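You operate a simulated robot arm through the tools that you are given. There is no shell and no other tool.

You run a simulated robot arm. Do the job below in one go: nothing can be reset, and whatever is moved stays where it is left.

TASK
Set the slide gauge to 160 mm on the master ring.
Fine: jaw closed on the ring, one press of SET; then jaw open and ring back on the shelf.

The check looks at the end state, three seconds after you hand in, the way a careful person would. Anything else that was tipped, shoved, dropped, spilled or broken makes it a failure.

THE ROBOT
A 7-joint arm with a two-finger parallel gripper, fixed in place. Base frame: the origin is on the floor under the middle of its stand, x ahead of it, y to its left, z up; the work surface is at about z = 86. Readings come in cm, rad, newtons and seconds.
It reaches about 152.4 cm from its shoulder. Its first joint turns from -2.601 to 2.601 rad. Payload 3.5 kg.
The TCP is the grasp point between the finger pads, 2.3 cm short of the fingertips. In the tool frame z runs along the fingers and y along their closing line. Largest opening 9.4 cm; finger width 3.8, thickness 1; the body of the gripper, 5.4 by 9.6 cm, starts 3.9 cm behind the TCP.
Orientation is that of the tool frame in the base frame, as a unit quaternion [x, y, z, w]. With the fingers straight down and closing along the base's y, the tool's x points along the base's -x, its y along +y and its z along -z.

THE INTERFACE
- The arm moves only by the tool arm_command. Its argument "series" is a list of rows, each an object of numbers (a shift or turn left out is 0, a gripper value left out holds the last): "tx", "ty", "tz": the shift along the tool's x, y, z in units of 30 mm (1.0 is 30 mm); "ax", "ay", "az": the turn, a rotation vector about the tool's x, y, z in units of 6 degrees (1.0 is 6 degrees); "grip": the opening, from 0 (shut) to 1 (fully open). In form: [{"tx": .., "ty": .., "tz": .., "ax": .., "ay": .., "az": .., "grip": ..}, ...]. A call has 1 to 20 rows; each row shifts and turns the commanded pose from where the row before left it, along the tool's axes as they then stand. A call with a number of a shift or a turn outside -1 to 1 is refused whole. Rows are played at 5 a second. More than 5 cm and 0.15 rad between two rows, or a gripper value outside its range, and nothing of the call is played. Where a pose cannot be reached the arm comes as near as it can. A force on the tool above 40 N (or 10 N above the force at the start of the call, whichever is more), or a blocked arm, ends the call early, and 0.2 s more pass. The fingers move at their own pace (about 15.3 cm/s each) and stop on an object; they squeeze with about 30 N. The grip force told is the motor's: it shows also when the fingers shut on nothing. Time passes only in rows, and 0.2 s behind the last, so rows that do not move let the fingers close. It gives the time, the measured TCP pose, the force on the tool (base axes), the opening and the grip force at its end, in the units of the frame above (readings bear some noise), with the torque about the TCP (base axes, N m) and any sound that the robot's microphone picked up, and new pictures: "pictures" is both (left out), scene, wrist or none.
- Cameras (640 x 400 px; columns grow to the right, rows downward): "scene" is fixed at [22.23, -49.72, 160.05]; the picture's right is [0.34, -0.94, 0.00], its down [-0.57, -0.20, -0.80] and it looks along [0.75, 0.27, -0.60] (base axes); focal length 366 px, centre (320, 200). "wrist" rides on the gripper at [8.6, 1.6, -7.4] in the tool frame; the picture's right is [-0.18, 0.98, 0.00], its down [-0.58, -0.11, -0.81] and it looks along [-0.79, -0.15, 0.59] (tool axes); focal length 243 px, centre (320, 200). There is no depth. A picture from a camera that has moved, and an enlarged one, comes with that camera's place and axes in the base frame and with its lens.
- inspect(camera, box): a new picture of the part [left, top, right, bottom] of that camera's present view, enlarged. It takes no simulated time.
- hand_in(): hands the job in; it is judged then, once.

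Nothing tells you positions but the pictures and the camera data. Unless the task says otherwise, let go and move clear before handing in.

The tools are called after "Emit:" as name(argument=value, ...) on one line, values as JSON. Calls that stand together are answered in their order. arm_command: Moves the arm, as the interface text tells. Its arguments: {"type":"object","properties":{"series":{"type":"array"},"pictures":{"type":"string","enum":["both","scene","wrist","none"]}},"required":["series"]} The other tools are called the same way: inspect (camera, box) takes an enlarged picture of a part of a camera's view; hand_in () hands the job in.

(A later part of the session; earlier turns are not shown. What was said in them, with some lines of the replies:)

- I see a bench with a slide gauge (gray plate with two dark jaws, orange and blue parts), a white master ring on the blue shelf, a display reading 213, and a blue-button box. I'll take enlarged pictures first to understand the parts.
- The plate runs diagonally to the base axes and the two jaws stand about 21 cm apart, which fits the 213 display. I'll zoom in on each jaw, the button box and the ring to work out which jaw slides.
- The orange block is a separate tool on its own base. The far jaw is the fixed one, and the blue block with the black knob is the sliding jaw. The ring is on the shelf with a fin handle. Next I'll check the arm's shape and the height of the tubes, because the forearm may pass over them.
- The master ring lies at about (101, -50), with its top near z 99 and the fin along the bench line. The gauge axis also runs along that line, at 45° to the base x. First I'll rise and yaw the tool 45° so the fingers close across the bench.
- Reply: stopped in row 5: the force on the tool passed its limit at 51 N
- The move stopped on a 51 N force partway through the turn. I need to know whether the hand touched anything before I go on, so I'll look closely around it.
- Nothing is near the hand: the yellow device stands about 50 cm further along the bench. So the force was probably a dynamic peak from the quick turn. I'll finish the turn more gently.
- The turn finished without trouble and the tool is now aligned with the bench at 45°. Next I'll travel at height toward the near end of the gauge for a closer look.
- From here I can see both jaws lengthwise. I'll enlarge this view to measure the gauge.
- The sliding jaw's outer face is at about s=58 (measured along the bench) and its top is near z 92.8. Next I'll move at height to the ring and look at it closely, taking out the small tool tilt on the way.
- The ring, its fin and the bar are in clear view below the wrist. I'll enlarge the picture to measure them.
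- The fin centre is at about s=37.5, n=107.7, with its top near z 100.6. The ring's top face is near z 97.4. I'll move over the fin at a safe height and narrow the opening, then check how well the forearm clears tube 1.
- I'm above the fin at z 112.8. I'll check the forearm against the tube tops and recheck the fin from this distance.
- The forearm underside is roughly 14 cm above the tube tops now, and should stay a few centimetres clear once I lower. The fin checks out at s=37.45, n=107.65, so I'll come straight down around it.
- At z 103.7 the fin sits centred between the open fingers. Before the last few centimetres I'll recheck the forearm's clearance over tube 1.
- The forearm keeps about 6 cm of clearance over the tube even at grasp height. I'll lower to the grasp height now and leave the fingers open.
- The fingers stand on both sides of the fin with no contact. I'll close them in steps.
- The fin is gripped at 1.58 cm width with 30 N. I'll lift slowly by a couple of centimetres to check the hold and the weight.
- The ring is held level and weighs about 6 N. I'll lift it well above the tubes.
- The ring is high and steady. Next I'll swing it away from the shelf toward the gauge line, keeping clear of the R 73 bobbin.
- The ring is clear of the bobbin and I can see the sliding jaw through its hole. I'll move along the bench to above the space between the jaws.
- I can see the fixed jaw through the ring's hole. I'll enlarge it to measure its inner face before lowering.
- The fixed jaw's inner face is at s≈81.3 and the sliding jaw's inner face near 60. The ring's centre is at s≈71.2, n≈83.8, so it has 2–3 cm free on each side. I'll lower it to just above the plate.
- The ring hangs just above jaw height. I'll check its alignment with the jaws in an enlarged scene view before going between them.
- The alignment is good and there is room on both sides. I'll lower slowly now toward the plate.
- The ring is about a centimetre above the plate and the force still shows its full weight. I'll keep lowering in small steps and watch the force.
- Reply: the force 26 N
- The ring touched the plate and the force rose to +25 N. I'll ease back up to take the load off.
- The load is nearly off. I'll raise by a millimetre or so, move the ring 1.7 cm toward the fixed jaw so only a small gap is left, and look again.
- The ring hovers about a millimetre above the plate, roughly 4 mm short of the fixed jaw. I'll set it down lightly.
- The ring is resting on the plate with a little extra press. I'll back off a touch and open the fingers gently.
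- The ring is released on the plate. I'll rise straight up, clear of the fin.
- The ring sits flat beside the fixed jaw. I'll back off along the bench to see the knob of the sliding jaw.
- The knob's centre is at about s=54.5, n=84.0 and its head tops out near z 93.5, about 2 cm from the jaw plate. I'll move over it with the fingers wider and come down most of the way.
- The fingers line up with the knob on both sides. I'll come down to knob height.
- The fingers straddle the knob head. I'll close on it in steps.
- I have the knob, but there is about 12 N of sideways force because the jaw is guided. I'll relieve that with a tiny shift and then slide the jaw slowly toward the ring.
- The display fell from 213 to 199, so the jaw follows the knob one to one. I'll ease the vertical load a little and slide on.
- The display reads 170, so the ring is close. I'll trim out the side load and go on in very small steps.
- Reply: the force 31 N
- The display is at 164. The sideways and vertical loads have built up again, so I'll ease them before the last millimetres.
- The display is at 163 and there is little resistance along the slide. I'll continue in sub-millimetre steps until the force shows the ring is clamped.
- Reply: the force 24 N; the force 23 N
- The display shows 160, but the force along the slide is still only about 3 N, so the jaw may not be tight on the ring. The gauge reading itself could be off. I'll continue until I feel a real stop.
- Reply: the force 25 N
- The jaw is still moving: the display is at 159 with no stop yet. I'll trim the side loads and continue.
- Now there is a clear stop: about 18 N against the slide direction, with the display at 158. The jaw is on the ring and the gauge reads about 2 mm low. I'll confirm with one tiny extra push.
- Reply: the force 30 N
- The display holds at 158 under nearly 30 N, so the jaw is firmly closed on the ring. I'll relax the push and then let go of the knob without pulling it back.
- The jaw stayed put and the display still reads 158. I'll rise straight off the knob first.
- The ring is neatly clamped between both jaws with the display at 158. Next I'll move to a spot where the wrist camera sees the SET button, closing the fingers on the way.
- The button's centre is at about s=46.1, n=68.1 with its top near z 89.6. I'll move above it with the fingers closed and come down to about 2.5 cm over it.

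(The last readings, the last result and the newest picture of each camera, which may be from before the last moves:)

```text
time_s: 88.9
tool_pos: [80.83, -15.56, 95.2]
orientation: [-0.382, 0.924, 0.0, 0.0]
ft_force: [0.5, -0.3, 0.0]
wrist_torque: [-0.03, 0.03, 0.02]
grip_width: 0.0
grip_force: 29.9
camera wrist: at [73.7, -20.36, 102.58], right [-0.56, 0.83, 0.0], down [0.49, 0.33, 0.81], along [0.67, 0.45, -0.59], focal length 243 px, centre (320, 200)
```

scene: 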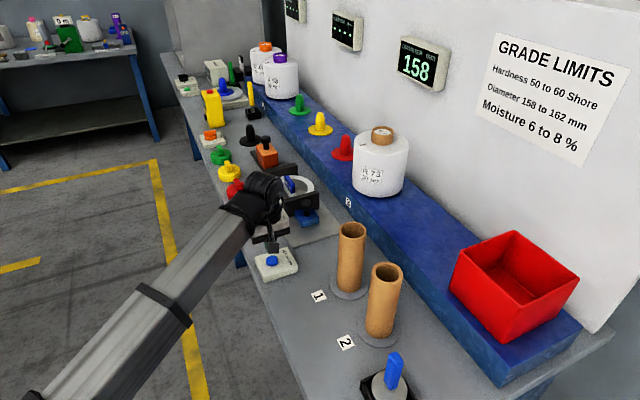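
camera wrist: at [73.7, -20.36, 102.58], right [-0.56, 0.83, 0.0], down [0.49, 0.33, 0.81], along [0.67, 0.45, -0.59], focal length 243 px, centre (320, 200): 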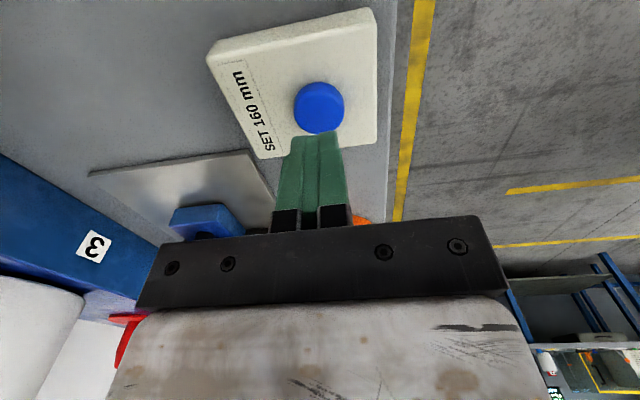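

The closed fingertips are right above the blue button. I'll come down close to it.

Emit:
arm_command(series=[{"tz": 0.1}, {"tz": 0.2}, {"tz": 0.2}, {"tz": 0.15}, {"tz": 0.1}, {"tz": 0.05}, {}], pictures="both")

```text
time_s: 90.5
tool_pos: [80.91, -15.42, 92.85]
orientation: [-0.383, 0.924, -0.001, 0.001]
ft_force: [0.3, 0.5, 0.4]
wrist_torque: [0.02, 0.01, 0.01]
grip_width: 0.0
grip_force: 29.8
camera wrist: at [73.67, -20.36, 100.2], right [-0.56, 0.83, 0.0], down [0.49, 0.33, 0.81], along [0.67, 0.45, -0.59], focal length 243 px, centre (320, 200)
```

scene: 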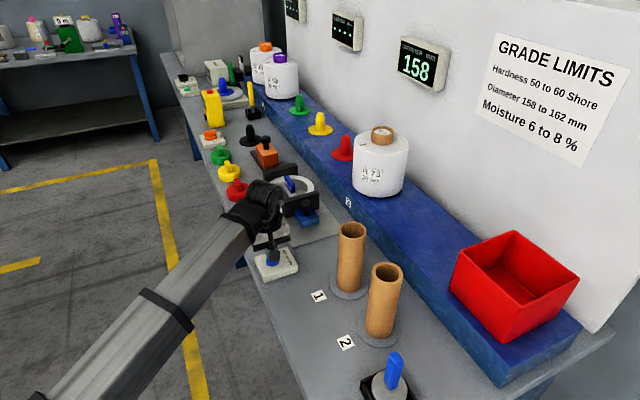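
wrist: 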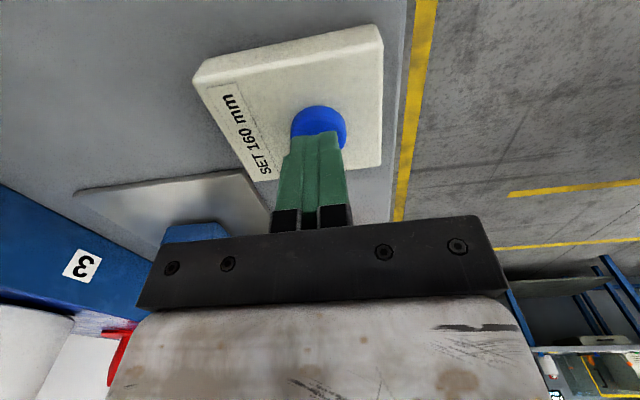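

Emit:
arm_command(series=[{"tz": 0.04}, {"tz": 0.04}, {"tz": 0.04}, {"tz": 0.04}, {"tz": 0.04}, {"tz": 0.04}, {}], pictures="scene")

```text
time_s: 92.1
tool_pos: [80.87, -15.44, 92.08]
orientation: [-0.382, 0.924, -0.001, 0.001]
ft_force: [0.3, -1.1, -0.4]
wrist_torque: [0.0, 0.02, 0.0]
grip_width: 0.0
grip_force: 30.2
```

scene: 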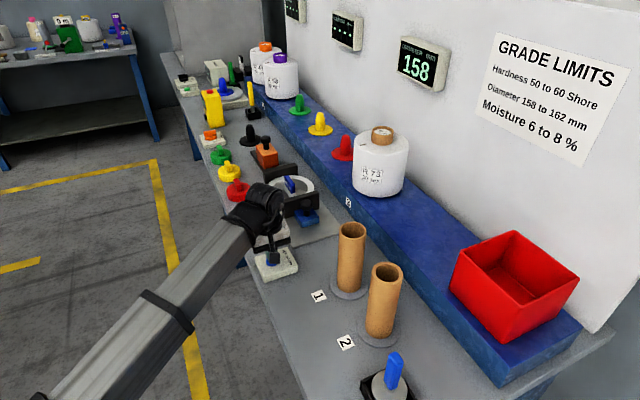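

Emit:
arm_command(series=[{"tz": 0.03}, {"tz": 0.03}, {"tz": 0.03}, {}], pictures="none")

```text
time_s: 93.1
tool_pos: [80.9, -15.38, 91.7]
orientation: [-0.383, 0.924, 0.001, 0.001]
ft_force: [0.7, 0.1, 1.6]
wrist_torque: [0.02, 0.0, 0.02]
grip_width: 0.0
grip_force: 30.2
```

Emit:
arm_command(series=[{"tz": 0.03}, {"tz": 0.03}, {}], pictures="scene")

```text
time_s: 93.9
tool_pos: [80.73, -15.41, 91.67]
orientation: [-0.383, 0.924, 0.0, 0.0]
ft_force: [2.1, 1.3, 3.7]
wrist_torque: [0.04, -0.05, 0.0]
grip_width: 0.02
grip_force: 30.1
```

scene: 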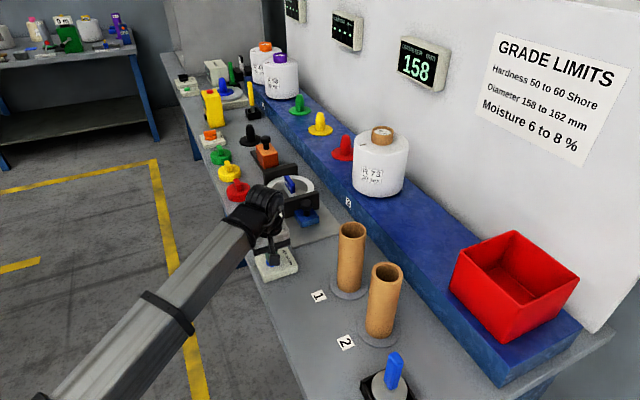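

The force is rising on the button's spring but nothing has triggered yet. I'll keep pressing, without any reversal.

Emit:
arm_command(series=[{"tz": 0.03}, {"tz": 0.03}, {}], pictures="scene")

```text
time_s: 94.7
tool_pos: [80.8, -15.35, 91.43]
orientation: [-0.383, 0.924, 0.001, 0.0]
ft_force: [-1.7, 1.8, 4.6]
wrist_torque: [0.07, 0.03, -0.01]
grip_width: 0.02
grip_force: 30.4
heard: click
```

scene: 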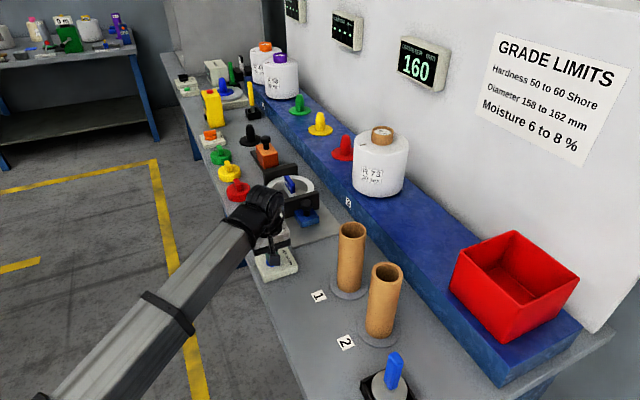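

I heard a click and the display now reads 160, so the single press is done. I'll retract straight up decisively so the button can't be pressed twice.

Emit:
arm_command(series=[{"tz": -0.25}, {"tz": -0.4}, {"tz": -0.5}, {"tz": -0.5}, {"tz": -0.5}, {"tz": -0.5}, {"tz": -0.5}, {"tz": -0.5}, {"tz": -0.4}, {"tz": -0.25}, {"tz": -0.1}, {}], pictures="both")

Emit:
inspect(camera="scene", box=[380, 25, 470, 100])

```text
time_s: 97.3
tool_pos: [80.96, -15.19, 104.6]
orientation: [-0.383, 0.924, 0.0, 0.0]
ft_force: [-0.2, 0.4, 0.6]
wrist_torque: [-0.03, 0.01, -0.02]
grip_width: 0.02
grip_force: 29.9
camera wrist: at [73.66, -20.25, 112.0], right [-0.56, 0.83, 0.0], down [0.49, 0.33, 0.81], along [0.67, 0.45, -0.59], focal length 243 px, centre (320, 200)
```

scene: 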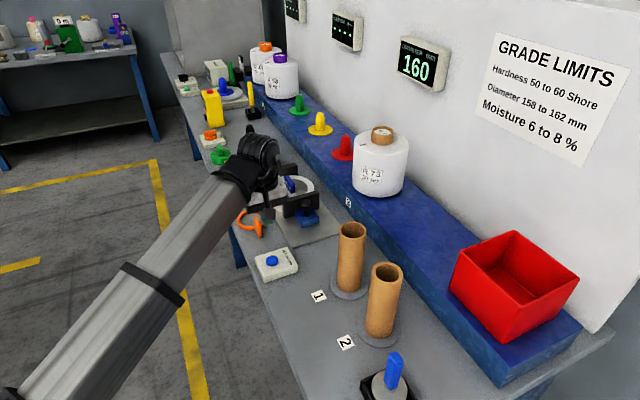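
wrist: 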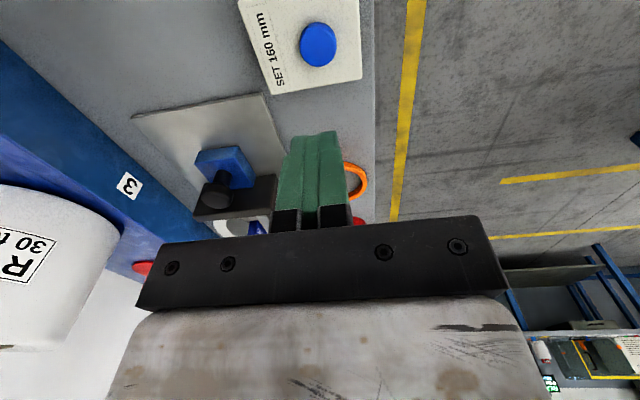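

```text
5.33 times, centred on (425, 62) of scene
camera zoom: at [22.23, -49.72, 160.05], right [0.34, -0.94, 0.0], down [-0.57, -0.2, -0.8], along [0.75, 0.27, -0.6], focal length 1951 px, centre (-240, 933)
```

zoom: 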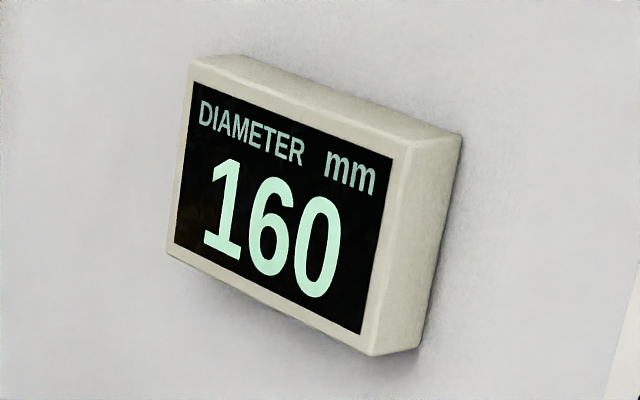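

The gauge now reads 160 on the master ring. Next I'll go back to the knob, opening the fingers on the way, to open the jaw.

Emit:
arm_command(series=[{"tx": -0.12, "ty": -0.15, "grip": 0.7}, {"tx": -0.25, "ty": -0.3}, {"tx": -0.4, "ty": -0.45}, {"tx": -0.46, "ty": -0.55}, {"tx": -0.46, "ty": -0.55}, {"tx": -0.46, "ty": -0.55}, {"tx": -0.46, "ty": -0.55}, {"tx": -0.46, "ty": -0.55}, {"tx": -0.46, "ty": -0.55}, {"tx": -0.4, "ty": -0.5}, {"tx": -0.3, "ty": -0.35}, {"tx": -0.17, "ty": -0.2}, {"tx": -0.1, "ty": -0.1}, {}], pictures="both")

```text
time_s: 100.3
tool_pos: [101.69, -17.19, 104.65]
orientation: [-0.383, 0.924, 0.0, 0.0]
ft_force: [-0.2, -0.7, 0.5]
wrist_torque: [0.03, 0.0, 0.01]
grip_width: 6.59
grip_force: 0.0
camera wrist: at [94.43, -22.1, 112.05], right [-0.56, 0.83, 0.0], down [0.49, 0.33, 0.81], along [0.67, 0.45, -0.59], focal length 243 px, centre (320, 200)
```

scene: 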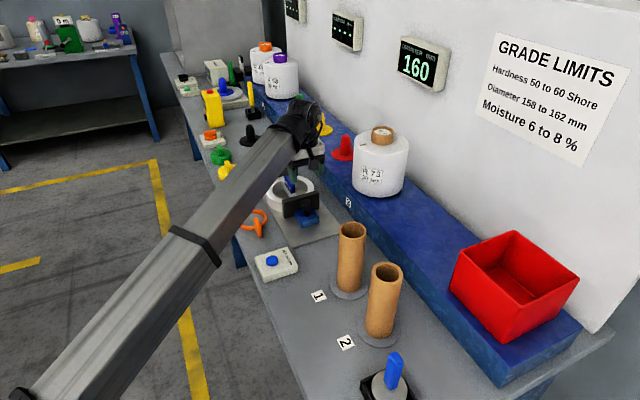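
wrist: 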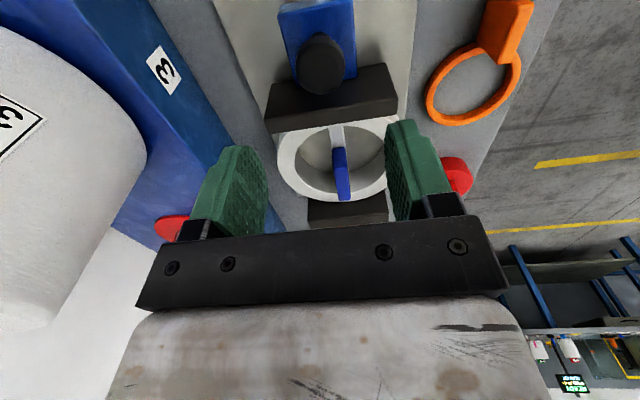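

I'm above the knob again. I'll come straight down to it as before.

Emit:
arm_command(series=[{"tz": 0.1, "tx": -0.08}, {"tz": 0.25}, {"tz": 0.4}, {"tz": 0.5}, {"tz": 0.5}, {"tz": 0.5}, {"tz": 0.5}, {"tz": 0.45}, {"tz": 0.35}, {"tz": 0.25}, {"tz": 0.13}, {"tz": 0.07}, {}], pictures="both")

```text
time_s: 103.1
tool_pos: [101.84, -16.93, 92.71]
orientation: [-0.383, 0.924, 0.0, 0.0]
ft_force: [0.8, 0.1, 0.5]
wrist_torque: [-0.01, -0.01, 0.05]
grip_width: 6.58
grip_force: 0.1
camera wrist: at [94.68, -21.92, 100.07], right [-0.56, 0.83, 0.0], down [0.49, 0.33, 0.81], along [0.67, 0.45, -0.59], focal length 243 px, centre (320, 200)
```

scene: 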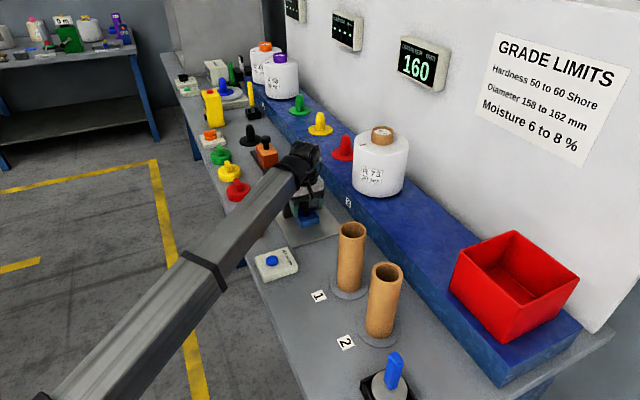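
wrist: 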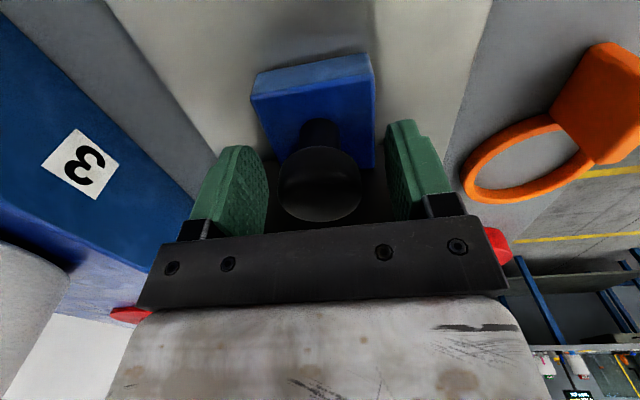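

Emit:
arm_command(series=[{"grip": 0.6}, {"grip": 0.5}, {"grip": 0.45}, {"grip": 0.4}, {"grip": 0.35}, {"grip": 0.2}, {"grip": 0.0}, {"grip": 0.0}], pictures="none")

```text
time_s: 104.9
tool_pos: [101.92, -16.93, 92.76]
orientation: [-0.383, 0.924, 0.001, 0.0]
ft_force: [-4.1, 2.5, -1.1]
wrist_torque: [0.0, 0.0, 0.02]
grip_width: 3.73
grip_force: 44.8
```

I'm holding the knob again with little side load. I'll slide the jaw open, correcting slightly for the slide's direction.

Emit:
arm_command(series=[{"tx": 0.03}, {"tx": 0.06, "ty": -0.002}, {"tx": 0.1, "ty": -0.003}, {"tx": 0.1, "ty": -0.003}, {"tx": 0.1, "ty": -0.003}, {"tx": 0.1, "ty": -0.003}, {"tx": 0.1, "ty": -0.003}, {"tx": 0.1, "ty": -0.003}, {"tx": 0.06, "ty": -0.002}, {"tx": 0.03}, {}], pictures="scene")

```text
time_s: 107.3
tool_pos: [100.19, -18.58, 92.68]
orientation: [-0.383, 0.924, 0.0, 0.0]
ft_force: [-18.3, 19.5, 11.2]
wrist_torque: [0.09, -0.27, 0.05]
grip_width: 3.77
grip_force: 45.6
```

scene: 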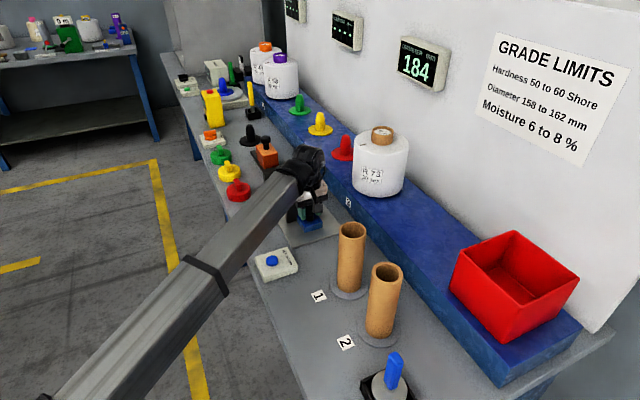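

The display is at 184, but the side load has grown to about 27 N. I'll relieve it before sliding on.

Emit:
arm_command(series=[{"ty": 0.02}, {"ty": 0.015}, {}], pictures="none")

```text
time_s: 108.1
tool_pos: [100.3, -18.61, 92.74]
orientation: [-0.382, 0.924, 0.0, -0.001]
ft_force: [-15.3, 18.1, 13.8]
wrist_torque: [0.26, 0.0, 0.03]
grip_width: 3.78
grip_force: 45.2
```

Emit:
arm_command(series=[{"ty": 0.02}, {"ty": 0.02}, {}, {}], pictures="none")

```text
time_s: 109.1
tool_pos: [100.13, -18.53, 92.69]
orientation: [-0.382, 0.924, -0.002, 0.0]
ft_force: [0.1, 0.5, 17.6]
wrist_torque: [-0.39, 0.25, 0.01]
grip_width: 3.72
grip_force: 44.7
```

The side load is gone. I'll trim the vertical load and slide the rest of the way in two parts.

Emit:
arm_command(series=[{"tz": -0.02}, {"tx": 0.04}, {"tx": 0.08}, {"tx": 0.1}, {"tx": 0.1}, {"tx": 0.08}, {"tx": 0.04}, {}], pictures="scene")

```text
time_s: 110.9
tool_pos: [99.12, -19.55, 92.65]
orientation: [-0.383, 0.924, 0.0, 0.0]
ft_force: [6.1, -4.1, 4.7]
wrist_torque: [0.29, -0.11, -0.09]
grip_width: 3.76
grip_force: 45.3
```

scene: 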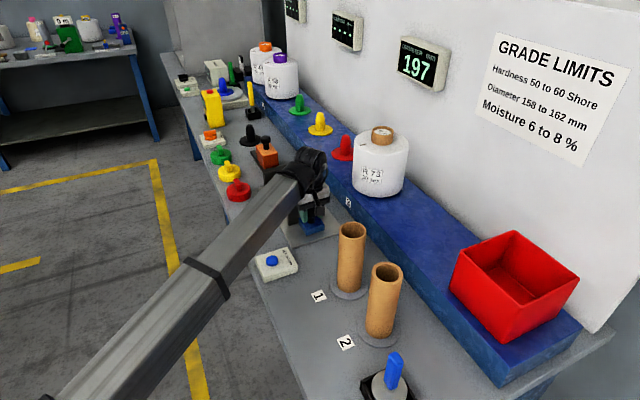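

Emit:
arm_command(series=[{"ty": -0.01}, {"tx": 0.04}, {"tx": 0.08}, {"tx": 0.1}, {"tx": 0.1}, {"tx": 0.1}, {"tx": 0.08}, {"tx": 0.04}, {"tx": 0.02}, {}], pictures="scene")

```text
time_s: 113.1
tool_pos: [98.06, -20.65, 92.64]
orientation: [-0.383, 0.924, 0.001, -0.001]
ft_force: [-0.4, 1.5, -2.2]
wrist_torque: [0.11, -0.29, -0.05]
grip_width: 3.71
grip_force: 44.8
```

scene: 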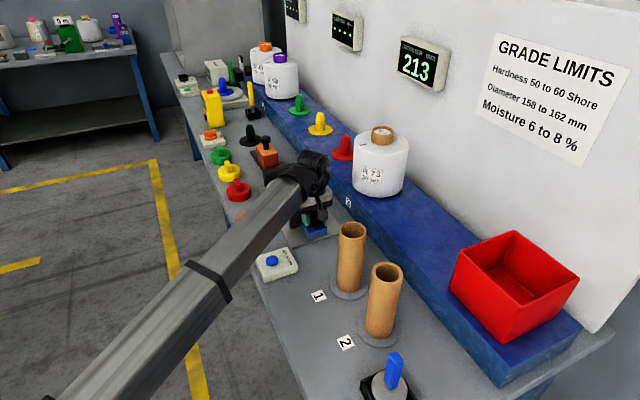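

The jaw is open again, reading 213. I'll let go of the knob and rise.

Emit:
arm_command(series=[{"grip": 0.42}, {"grip": 0.5}, {"grip": 0.6}, {"grip": 0.7}, {}, {"tz": -0.1}, {"tz": -0.25}, {"tz": -0.4}, {"tz": -0.5}, {"tz": -0.5}, {"tz": -0.5}, {"tz": -0.5}, {"tz": -0.5}, {"tz": -0.4}, {"tz": -0.25}, {"tz": -0.1}, {}], pictures="both")

```text
time_s: 116.7
tool_pos: [98.14, -20.7, 104.75]
orientation: [-0.383, 0.924, 0.0, 0.0]
ft_force: [0.2, -0.1, -0.1]
wrist_torque: [0.0, -0.03, 0.01]
grip_width: 6.59
grip_force: 0.1
camera wrist: at [90.92, -25.65, 112.1], right [-0.56, 0.83, 0.0], down [0.49, 0.33, 0.81], along [0.67, 0.45, -0.59], focal length 243 px, centre (320, 200)
```

scene: 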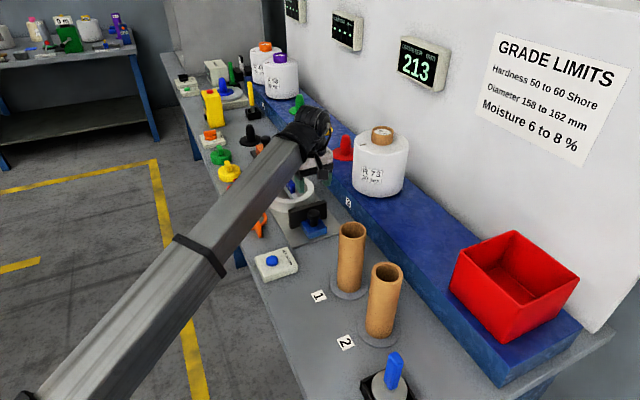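
wrist: 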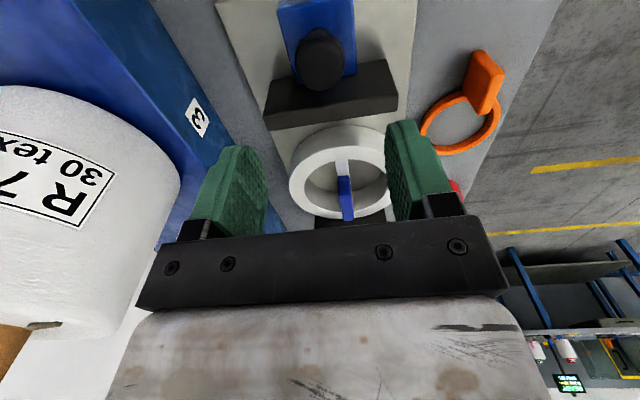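

The jaw is open and the ring still rests at the fixed jaw. I'll move over the ring's fin with a narrower opening and measure it again.

Emit:
arm_command(series=[{"tx": -0.15, "grip": 0.5}, {"tx": -0.3}, {"tx": -0.45, "ty": 0.01}, {"tx": -0.55, "ty": 0.01}, {"tx": -0.55, "ty": 0.01}, {"tx": -0.55, "ty": 0.01}, {"tx": -0.55, "ty": 0.01}, {"tx": -0.55, "ty": 0.01}, {"tx": -0.55}, {"tx": -0.55}, {"tx": -0.55}, {"tx": -0.45}, {"tx": -0.25}, {"tx": -0.1}, {"tx": -0.05}, {}], pictures="both")

Emit:
inspect(camera="wrist", box=[210, 0, 430, 135])

```text
time_s: 120.1
tool_pos: [110.99, -7.52, 104.68]
orientation: [-0.383, 0.924, 0.0, 0.0]
ft_force: [0.1, 0.8, -0.8]
wrist_torque: [0.01, -0.02, 0.0]
grip_width: 4.67
grip_force: 0.0
camera wrist: at [103.83, -12.48, 112.05], right [-0.56, 0.83, 0.0], down [0.49, 0.33, 0.81], along [0.67, 0.45, -0.59], focal length 243 px, centre (320, 200)
```

scene: 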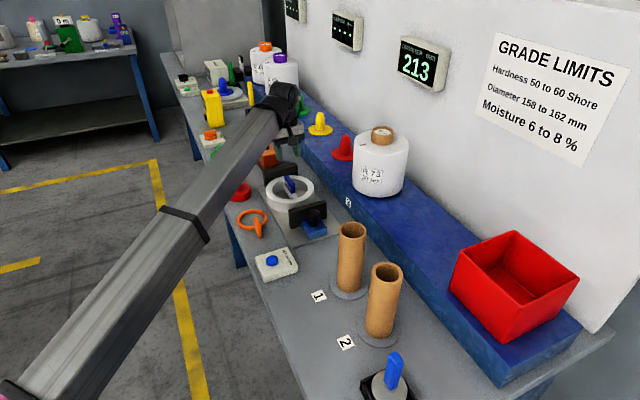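
wrist: 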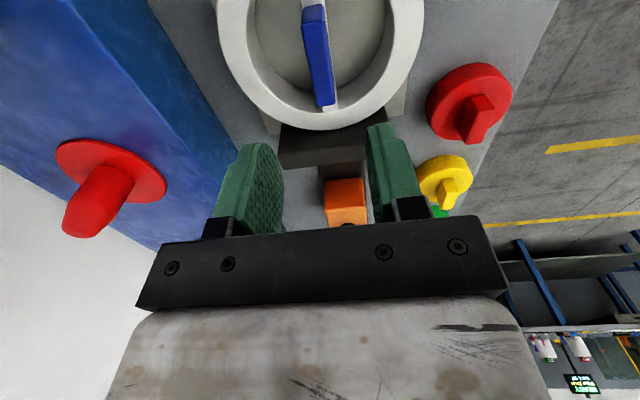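

```text
2.91 times, centred on (320, 68) of wrist
camera zoom: at [103.83, -12.48, 112.05], right [-0.56, 0.83, 0.0], down [0.49, 0.33, 0.81], along [0.67, 0.45, -0.59], focal length 706 px, centre (320, 586)
```

zoom: 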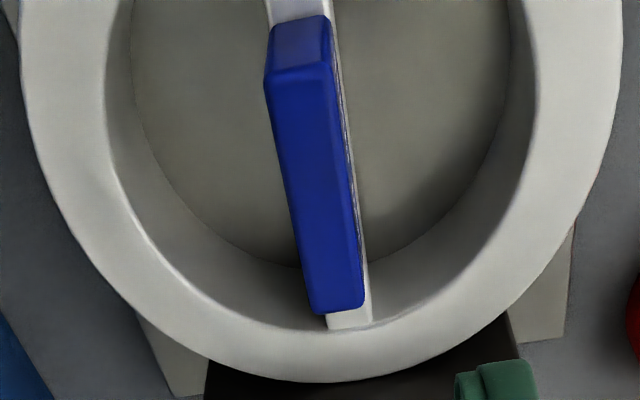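

The fin centre is at s≈73.3, n≈83.8, and I'm aligned with it. I'll come down around it in two stages.

Emit:
arm_command(series=[{"tz": 0.15, "tx": -0.04}, {"tz": 0.3}, {"tz": 0.45}, {"tz": 0.5}, {"tz": 0.5}, {"tz": 0.5}, {"tz": 0.4}, {"tz": 0.2}, {"tz": 0.1}, {}], pictures="both")

```text
time_s: 122.3
tool_pos: [110.97, -7.53, 95.34]
orientation: [-0.382, 0.924, 0.0, 0.0]
ft_force: [0.5, 0.3, -0.6]
wrist_torque: [0.02, -0.02, 0.0]
grip_width: 4.7
grip_force: 0.0
camera wrist: at [103.83, -12.56, 102.71], right [-0.56, 0.83, 0.0], down [0.49, 0.33, 0.81], along [0.67, 0.45, -0.59], focal length 243 px, centre (320, 200)
```

scene: 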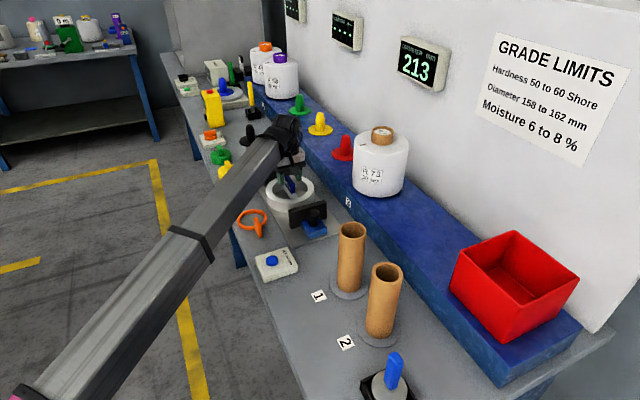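
wrist: 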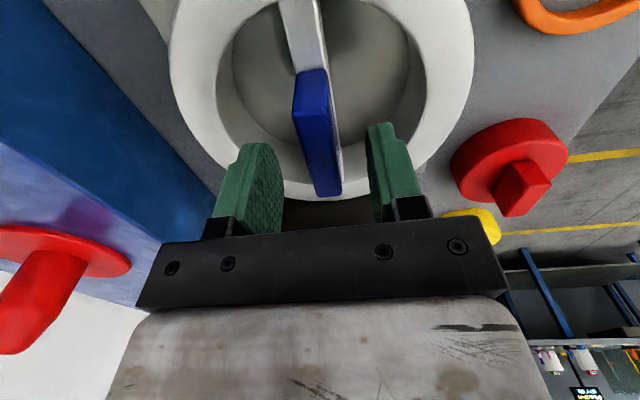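

Emit:
arm_command(series=[{"tz": 0.1}, {"tz": 0.2}, {"tz": 0.25}, {"tz": 0.22}, {"tz": 0.15}, {"tz": 0.07}, {}], pictures="both")

```text
time_s: 123.9
tool_pos: [111.09, -7.46, 92.38]
orientation: [-0.382, 0.924, 0.0, 0.0]
ft_force: [-0.1, -0.4, -0.5]
wrist_torque: [-0.01, -0.02, -0.01]
grip_width: 4.68
grip_force: 0.1
camera wrist: at [103.95, -12.39, 99.78], right [-0.56, 0.83, 0.0], down [0.49, 0.33, 0.81], along [0.67, 0.45, -0.59], focal length 243 px, centre (320, 200)
```

scene: 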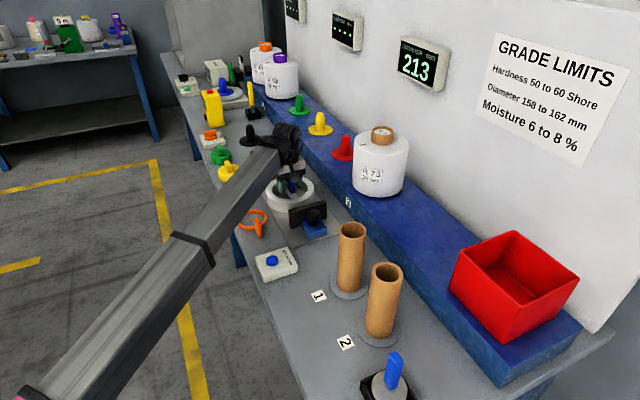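
wrist: 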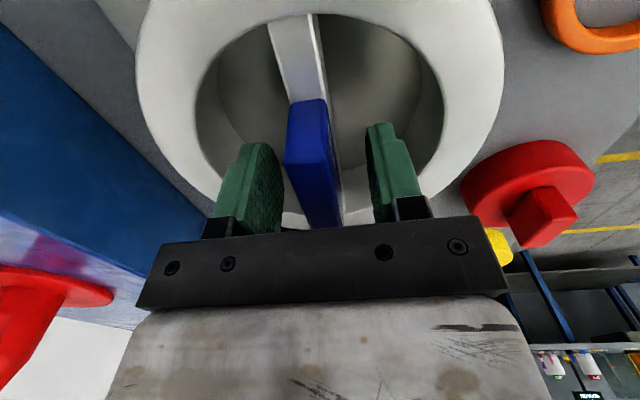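

The fingers straddle the fin cleanly. I'll lower a hair and close on it.

Emit:
arm_command(series=[{"tz": 0.06}, {"grip": 0.4}, {"grip": 0.3}, {"grip": 0.25}, {"grip": 0.2}, {"grip": 0.16}, {"grip": 0.1}, {"grip": 0.0}, {"grip": 0.0}, {"grip": 0.0}], pictures="none")

```text
time_s: 126.1
tool_pos: [111.14, -7.47, 92.25]
orientation: [-0.383, 0.924, 0.0, 0.0]
ft_force: [0.4, 0.2, 0.0]
wrist_torque: [0.16, 0.18, -0.24]
grip_width: 1.56
grip_force: 30.1
```

The fin is gripped. I'll lift a few millimetres, draw the ring away from the fixed jaw, and then lift it out.

Emit:
arm_command(series=[{"tz": -0.05}, {"tz": -0.08}, {"tz": -0.05, "tx": 0.03}, {"tx": 0.1}, {"tx": 0.15}, {"tx": 0.15}, {"tx": 0.1}, {"tx": 0.05}, {}], pictures="scene")

```text
time_s: 128.1
tool_pos: [109.98, -8.84, 92.67]
orientation: [-0.383, 0.924, 0.0, 0.0]
ft_force: [-0.1, 0.2, -5.1]
wrist_torque: [0.01, 0.0, 0.01]
grip_width: 1.59
grip_force: 29.3
```

scene: 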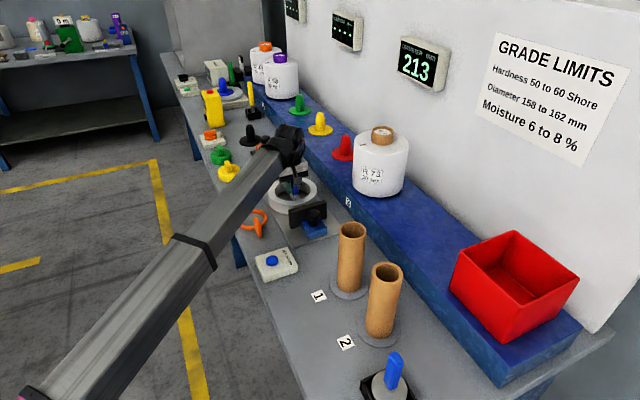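

The ring hangs freely with its full weight on the gripper. I'll lift it high before travelling.

Emit:
arm_command(series=[{"tz": -0.1}, {"tz": -0.2}, {"tz": -0.35}, {"tz": -0.5}, {"tz": -0.55}, {"tz": -0.55}, {"tz": -0.55}, {"tz": -0.55}, {"tz": -0.55}, {"tz": -0.55}, {"tz": -0.55}, {"tz": -0.55}, {"tz": -0.55}, {"tz": -0.55}, {"tz": -0.5}, {"tz": -0.5}, {"tz": -0.35}, {"tz": -0.2}, {"tz": -0.1}, {}], pictures="scene")

```text
time_s: 132.3
tool_pos: [109.81, -8.68, 117.65]
orientation: [-0.384, 0.924, 0.0, -0.001]
ft_force: [-0.2, -0.4, -5.5]
wrist_torque: [0.0, 0.0, 0.0]
grip_width: 1.62
grip_force: 30.1
```

scene: 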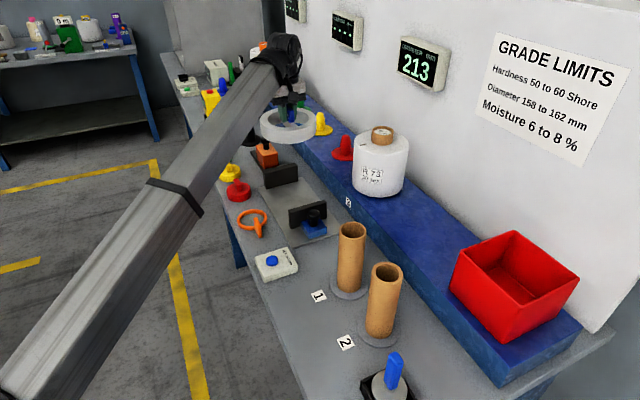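

I'll retrace the same route back toward the shelf, first along the bench.

Emit:
arm_command(series=[{"tx": 0.15, "ty": -0.03}, {"tx": 0.3, "ty": -0.07}, {"tx": 0.45, "ty": -0.1}, {"tx": 0.6, "ty": -0.134}, {"tx": 0.6, "ty": -0.134}, {"tx": 0.6, "ty": -0.134}, {"tx": 0.6, "ty": -0.134}, {"tx": 0.6, "ty": -0.134}, {"tx": 0.6, "ty": -0.134}, {"tx": 0.6, "ty": -0.134}, {"tx": 0.6, "ty": -0.134}, {"tx": 0.6, "ty": -0.134}, {"tx": 0.6, "ty": -0.134}, {"tx": 0.6, "ty": -0.134}, {"tx": 0.6, "ty": -0.134}, {"tx": 0.4, "ty": -0.07}, {"tx": 0.25, "ty": -0.03}, {"tx": 0.1, "ty": -0.02}, {}], pictures="scene")

```text
time_s: 136.3
tool_pos: [95.3, -31.51, 117.61]
orientation: [-0.383, 0.924, 0.0, -0.001]
ft_force: [-0.3, 0.3, -6.1]
wrist_torque: [0.02, -0.02, 0.0]
grip_width: 1.61
grip_force: 29.8
```

scene: 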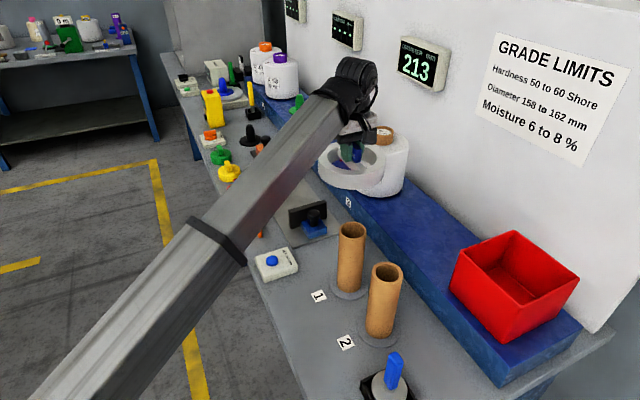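

Emit:
arm_command(series=[{"tx": 0.07, "ty": -0.15}, {"tx": 0.13, "ty": -0.3}, {"tx": 0.2, "ty": -0.45}, {"tx": 0.26, "ty": -0.6}, {"tx": 0.26, "ty": -0.6}, {"tx": 0.26, "ty": -0.6}, {"tx": 0.26, "ty": -0.6}, {"tx": 0.26, "ty": -0.6}, {"tx": 0.26, "ty": -0.6}, {"tx": 0.26, "ty": -0.6}, {"tx": 0.19, "ty": -0.45}, {"tx": 0.12, "ty": -0.28}, {"tx": 0.06, "ty": -0.15}, {}], pictures="both")

```text
time_s: 139.3
tool_pos: [102.4, -49.72, 117.75]
orientation: [-0.383, 0.924, 0.0, 0.0]
ft_force: [-0.1, -0.1, -5.5]
wrist_torque: [0.01, 0.04, 0.03]
grip_width: 1.6
grip_force: 29.3
camera wrist: at [95.21, -54.65, 125.15], right [-0.56, 0.83, 0.0], down [0.49, 0.33, 0.81], along [0.67, 0.45, -0.59], focal length 243 px, centre (320, 200)
```

scene: 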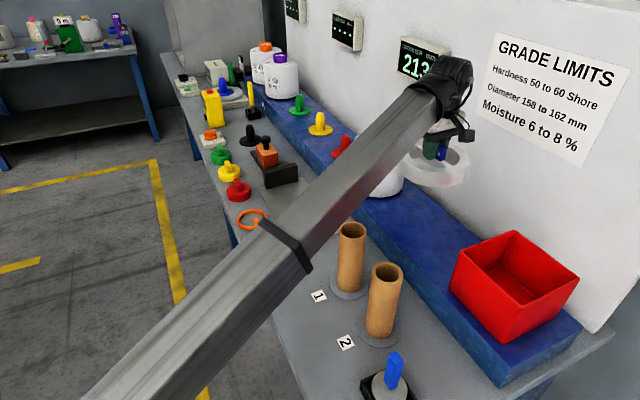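
wrist: 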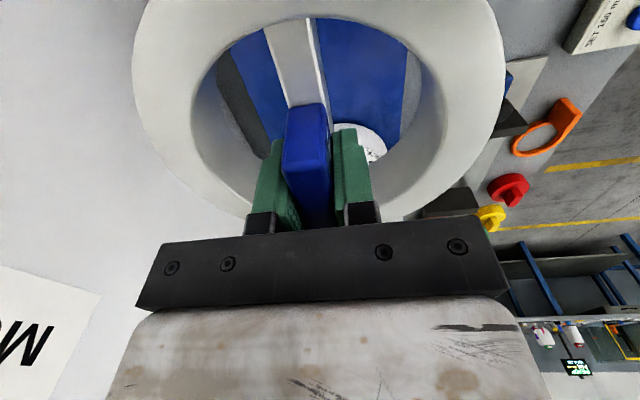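

I'm back over the ring's original place. I'll lower it to about 1.5 cm above the shelf.

Emit:
arm_command(series=[{"tz": 0.1}, {"tz": 0.25}, {"tz": 0.4}, {"tz": 0.5}, {"tz": 0.55}, {"tz": 0.55}, {"tz": 0.55}, {"tz": 0.55}, {"tz": 0.55}, {"tz": 0.5}, {"tz": 0.4}, {"tz": 0.3}, {"tz": 0.15}, {"tz": 0.1}, {}], pictures="both")

```text
time_s: 142.5
tool_pos: [102.36, -49.8, 101.26]
orientation: [-0.383, 0.924, 0.0, 0.0]
ft_force: [0.1, -0.5, -6.2]
wrist_torque: [-0.01, -0.02, -0.01]
grip_width: 1.6
grip_force: 29.8
camera wrist: at [95.18, -54.74, 108.62], right [-0.56, 0.83, 0.0], down [0.49, 0.33, 0.81], along [0.67, 0.45, -0.59], focal length 243 px, centre (320, 200)
```

scene: 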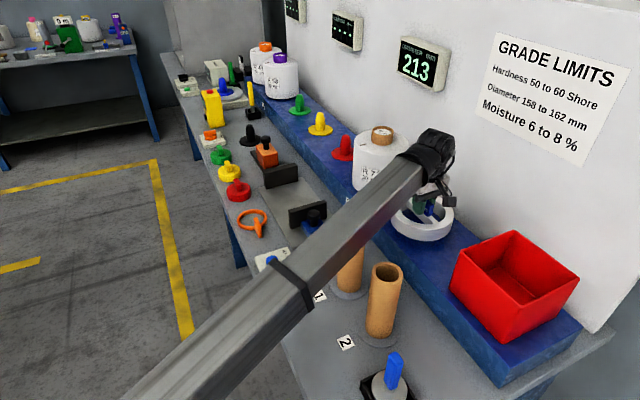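
wrist: 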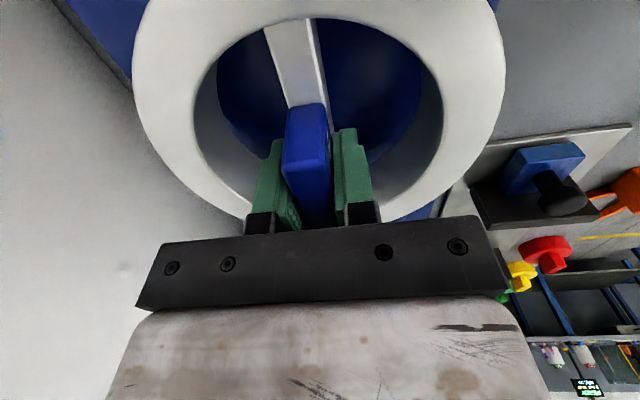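

Everything is clear. I'll lower the last centimetre and a half in small steps, watching the force for contact.

Emit:
arm_command(series=[{"tz": 0.08}, {"tz": 0.08}, {"tz": 0.08}, {"tz": 0.07}, {"tz": 0.05}, {"tz": 0.04}, {}], pictures="none")

```text
time_s: 144.1
tool_pos: [102.23, -49.66, 100.18]
orientation: [-0.382, 0.924, 0.0, 0.0]
ft_force: [-0.3, -0.4, -4.1]
wrist_torque: [0.02, 0.0, 0.01]
grip_width: 1.59
grip_force: 30.1
```

Emit:
arm_command(series=[{"tz": 0.04}, {"tz": 0.04}, {"tz": 0.03}, {}], pictures="none")

```text
time_s: 145.1
tool_pos: [102.35, -49.6, 99.85]
orientation: [-0.382, 0.924, 0.001, 0.0]
ft_force: [0.4, 1.0, -5.1]
wrist_torque: [-0.01, -0.03, -0.04]
grip_width: 1.57
grip_force: 30.0
```

Emit:
arm_command(series=[{"tz": 0.03}, {"tz": 0.02}, {}], pictures="none")

```text
time_s: 145.9
tool_pos: [102.32, -49.76, 99.64]
orientation: [-0.383, 0.924, 0.0, 0.001]
ft_force: [0.1, 0.3, -4.9]
wrist_torque: [0.01, -0.01, 0.02]
grip_width: 1.58
grip_force: 29.9
```

Emit:
arm_command(series=[{"tz": 0.03}, {}, {}], pictures="none")

```text
time_s: 146.7
tool_pos: [102.14, -49.7, 99.6]
orientation: [-0.383, 0.924, 0.0, 0.0]
ft_force: [0.1, -1.1, -4.9]
wrist_torque: [0.03, 0.02, 0.01]
grip_width: 1.61
grip_force: 30.7
```

Emit:
arm_command(series=[{"tz": 0.03}, {}, {}], pictures="none")

```text
time_s: 147.5
tool_pos: [102.31, -49.69, 99.28]
orientation: [-0.382, 0.924, 0.001, 0.0]
ft_force: [0.3, -0.3, -5.7]
wrist_torque: [0.0, 0.01, 0.02]
grip_width: 1.59
grip_force: 30.0
```

No contact yet at z 99.3, a little lower than I expected. I'll look before going further.

Emit:
inspect(camera="scene", box=[370, 150, 490, 260])

Emit:
inspect(camera="wrist", box=[120, 0, 520, 240])

```text
3.64 times, centred on (430, 205) of scene
camera zoom: at [22.23, -49.72, 160.05], right [0.34, -0.94, 0.0], down [-0.57, -0.2, -0.8], along [0.75, 0.27, -0.6], focal length 1330 px, centre (-80, 182)
```

zoom: 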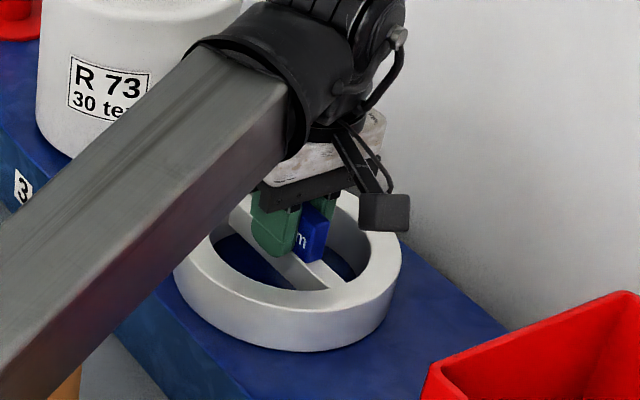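

```text
1.60 times, centred on (320, 120) of wrist
camera zoom: at [95.02, -54.72, 106.81], right [-0.56, 0.83, 0.0], down [0.49, 0.33, 0.81], along [0.67, 0.45, -0.59], focal length 388 px, centre (320, 328)
```

zoom: 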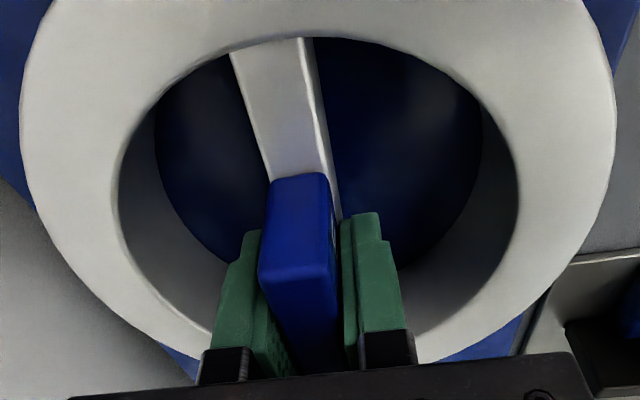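

The ring is just above the shelf. I'll continue in fine steps.

Emit:
arm_command(series=[{"tz": 0.03}, {}, {}], pictures="none")

```text
time_s: 148.3
tool_pos: [102.12, -49.78, 99.48]
orientation: [-0.382, 0.924, 0.0, 0.0]
ft_force: [-0.1, 0.7, -5.2]
wrist_torque: [0.05, 0.03, -0.01]
grip_width: 1.59
grip_force: 29.8
```

Emit:
arm_command(series=[{"tz": 0.03}, {}, {}], pictures="none")

```text
time_s: 149.1
tool_pos: [102.26, -49.7, 99.46]
orientation: [-0.383, 0.924, 0.0, 0.001]
ft_force: [3.7, -4.0, 8.2]
wrist_torque: [0.16, 0.68, 0.1]
grip_width: 1.6
grip_force: 29.5
```

The ring is on the shelf, in its original place to within a few millimetres. I'll ease off slightly and open the fingers.

Emit:
arm_command(series=[{"tz": -0.015}, {}, {"grip": 0.2}, {"grip": 0.25}, {"grip": 0.35}, {"grip": 0.45}, {"grip": 0.5}, {}], pictures="both")

```text
time_s: 150.9
tool_pos: [102.33, -49.64, 99.32]
orientation: [-0.382, 0.924, 0.0, 0.0]
ft_force: [0.7, 0.2, -0.6]
wrist_torque: [0.0, 0.07, -0.01]
grip_width: 4.72
grip_force: 0.1
camera wrist: at [95.09, -54.67, 106.72], right [-0.56, 0.83, 0.0], down [0.49, 0.33, 0.81], along [0.67, 0.45, -0.59], focal length 243 px, centre (320, 200)
```

scene: 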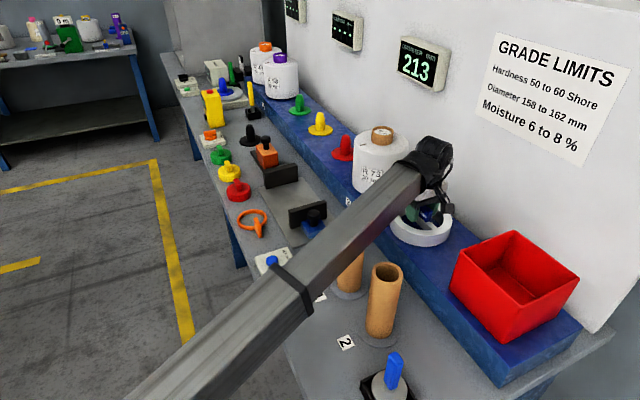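
wrist: 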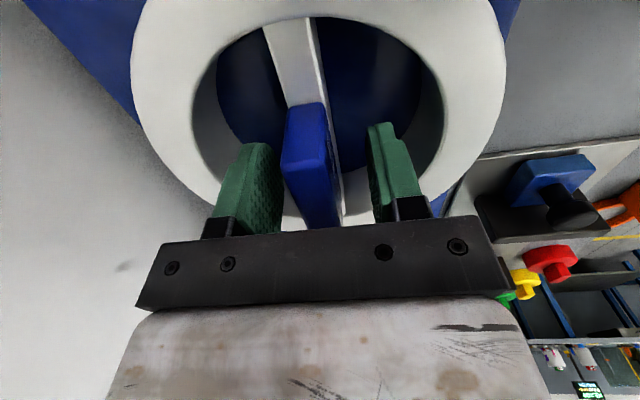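

The ring is released on the shelf. I'll rise straight up, well clear of it.

Emit:
arm_command(series=[{"tz": -0.1}, {"tz": -0.2}, {"tz": -0.3}, {"tz": -0.4}, {"tz": -0.5}, {"tz": -0.5}, {"tz": -0.55}, {"tz": -0.55}, {"tz": -0.55}, {"tz": -0.55}, {"tz": -0.55}, {"tz": -0.5}, {"tz": -0.5}, {"tz": -0.4}, {"tz": -0.3}, {"tz": -0.2}, {"tz": -0.1}, {}], pictures="both")

```text
time_s: 154.7
tool_pos: [102.25, -49.78, 119.5]
orientation: [-0.383, 0.924, 0.0, 0.0]
ft_force: [-0.4, 0.2, 0.3]
wrist_torque: [0.01, -0.04, 0.01]
grip_width: 4.69
grip_force: 0.0
camera wrist: at [95.04, -54.73, 126.91], right [-0.56, 0.83, 0.0], down [0.49, 0.33, 0.81], along [0.67, 0.45, -0.59], focal length 243 px, centre (320, 200)
```

scene: 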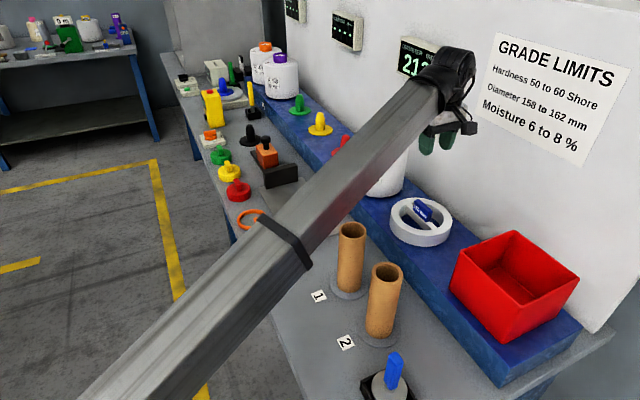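
wrist: 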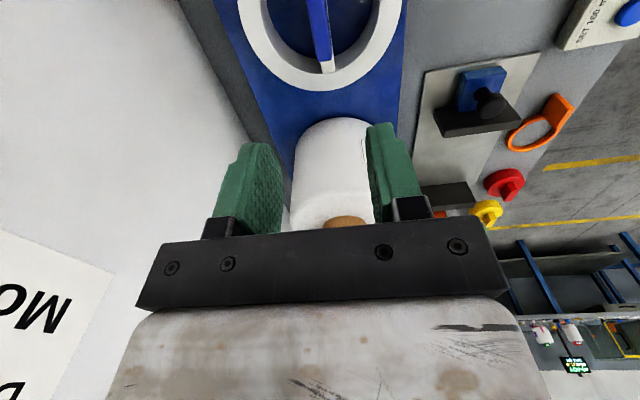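

The ring is back on the shelf and everything looks undisturbed. I'll move the arm away from over the shelf so I can check the whole bench.

Emit:
arm_command(series=[{"tx": -0.08, "ty": 0.15}, {"tx": -0.15, "ty": 0.3}, {"tx": -0.25, "ty": 0.45}, {"tx": -0.35, "ty": 0.6}, {"tx": -0.4, "ty": 0.7}, {"tx": -0.4, "ty": 0.7}, {"tx": -0.4, "ty": 0.7}, {"tx": -0.4, "ty": 0.7}, {"tx": -0.4, "ty": 0.7}, {"tx": -0.4, "ty": 0.7}, {"tx": -0.45, "ty": 0.7}, {"tx": -0.5, "ty": 0.7}, {"tx": -0.55, "ty": 0.7}, {"tx": -0.6, "ty": 0.7}, {"tx": -0.6, "ty": 0.7}, {"tx": -0.6, "ty": 0.6}, {"tx": -0.5, "ty": 0.45}, {"tx": -0.35, "ty": 0.3}, {"tx": -0.2, "ty": 0.15}, {}], pictures="both")

Emit:
inspect(camera="scene", box=[230, 130, 470, 290])

Emit:
inspect(camera="scene", box=[370, 30, 480, 100])

```text
time_s: 158.9
tool_pos: [95.59, -10.79, 119.48]
orientation: [-0.383, 0.924, 0.001, 0.0]
ft_force: [0.4, 0.1, -0.1]
wrist_torque: [-0.04, -0.02, 0.0]
grip_width: 4.69
grip_force: 0.2
camera wrist: at [88.39, -15.76, 126.84], right [-0.56, 0.83, 0.0], down [0.49, 0.33, 0.81], along [0.67, 0.45, -0.59], focal length 243 px, centre (320, 200)
```

scene: 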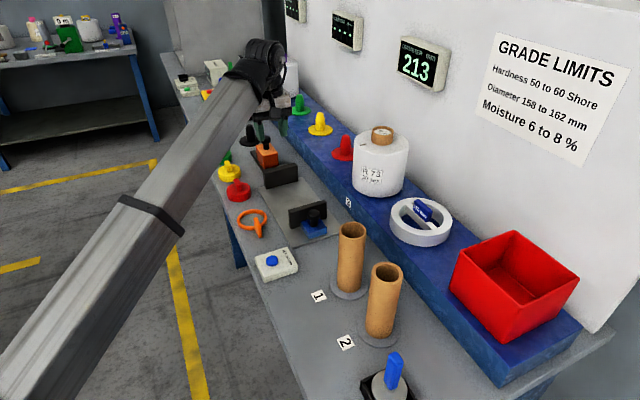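
wrist: 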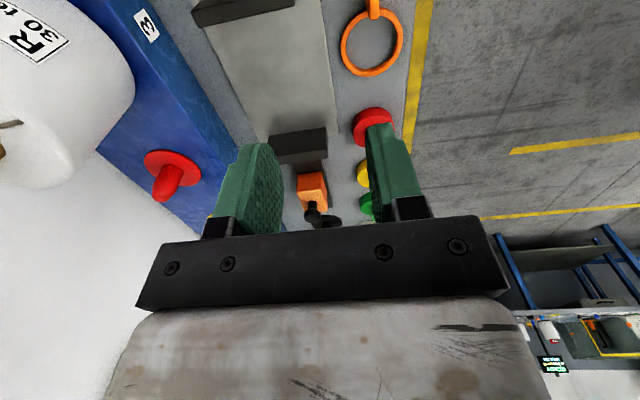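

```text
2.50 times, centred on (350, 210) of scene
camera zoom: at [22.23, -49.72, 160.05], right [0.34, -0.94, 0.0], down [-0.57, -0.2, -0.8], along [0.75, 0.27, -0.6], focal length 914 px, centre (245, 175)
```

zoom: 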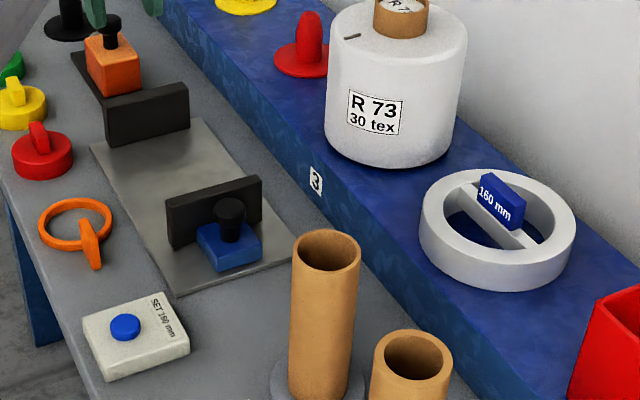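

```text
5.71 times, centred on (425, 65) of scene
camera zoom: at [22.23, -49.72, 160.05], right [0.34, -0.94, 0.0], down [-0.57, -0.2, -0.8], along [0.75, 0.27, -0.6], focal length 2090 px, centre (-280, 971)
```

zoom: 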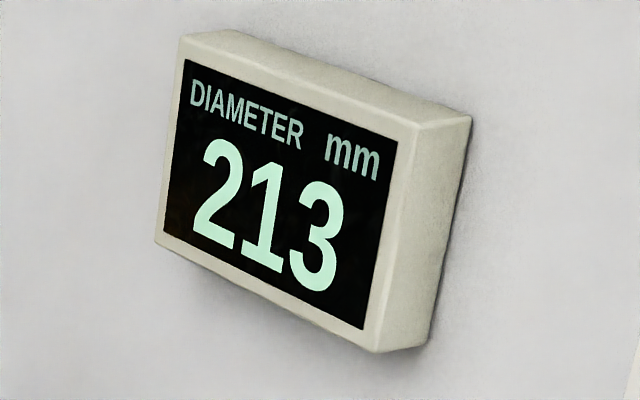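

The gauge was set on the ring with one press (158 became 160). The jaw is open, reading 213, the ring is back in its place on the shelf, and nothing else has moved. The gripper is empty and clear, so I'm handing in.

Emit:
hand_in()

```text
The job is handed in.
```

The slide gauge is set to 160 mm on the master ring, and I've handed the job in; no verdict came back.

- **Setting:** With the jaw closed firmly on the ring, the gauge read 158, so it was about 2 mm low. One press of SET gave a single click, and the display changed to 160.
- **Jaw:** It is open again, and the display reads 213. It also read 213 at the start, so it now stands about 2 mm less open than before because of the correction.
- **Ring:** It is back on the shelf, within a few millimetres of where it was.
- **Everything else:** In the last pictures nothing else on the bench had moved or tipped. The gripper is empty and raised well clear of everything.

Early on, a turn of the arm stopped on a brief 51 N force reading. Nothing was near the hand, so I took it as a peak from the quick motion and turned more slowly after that.
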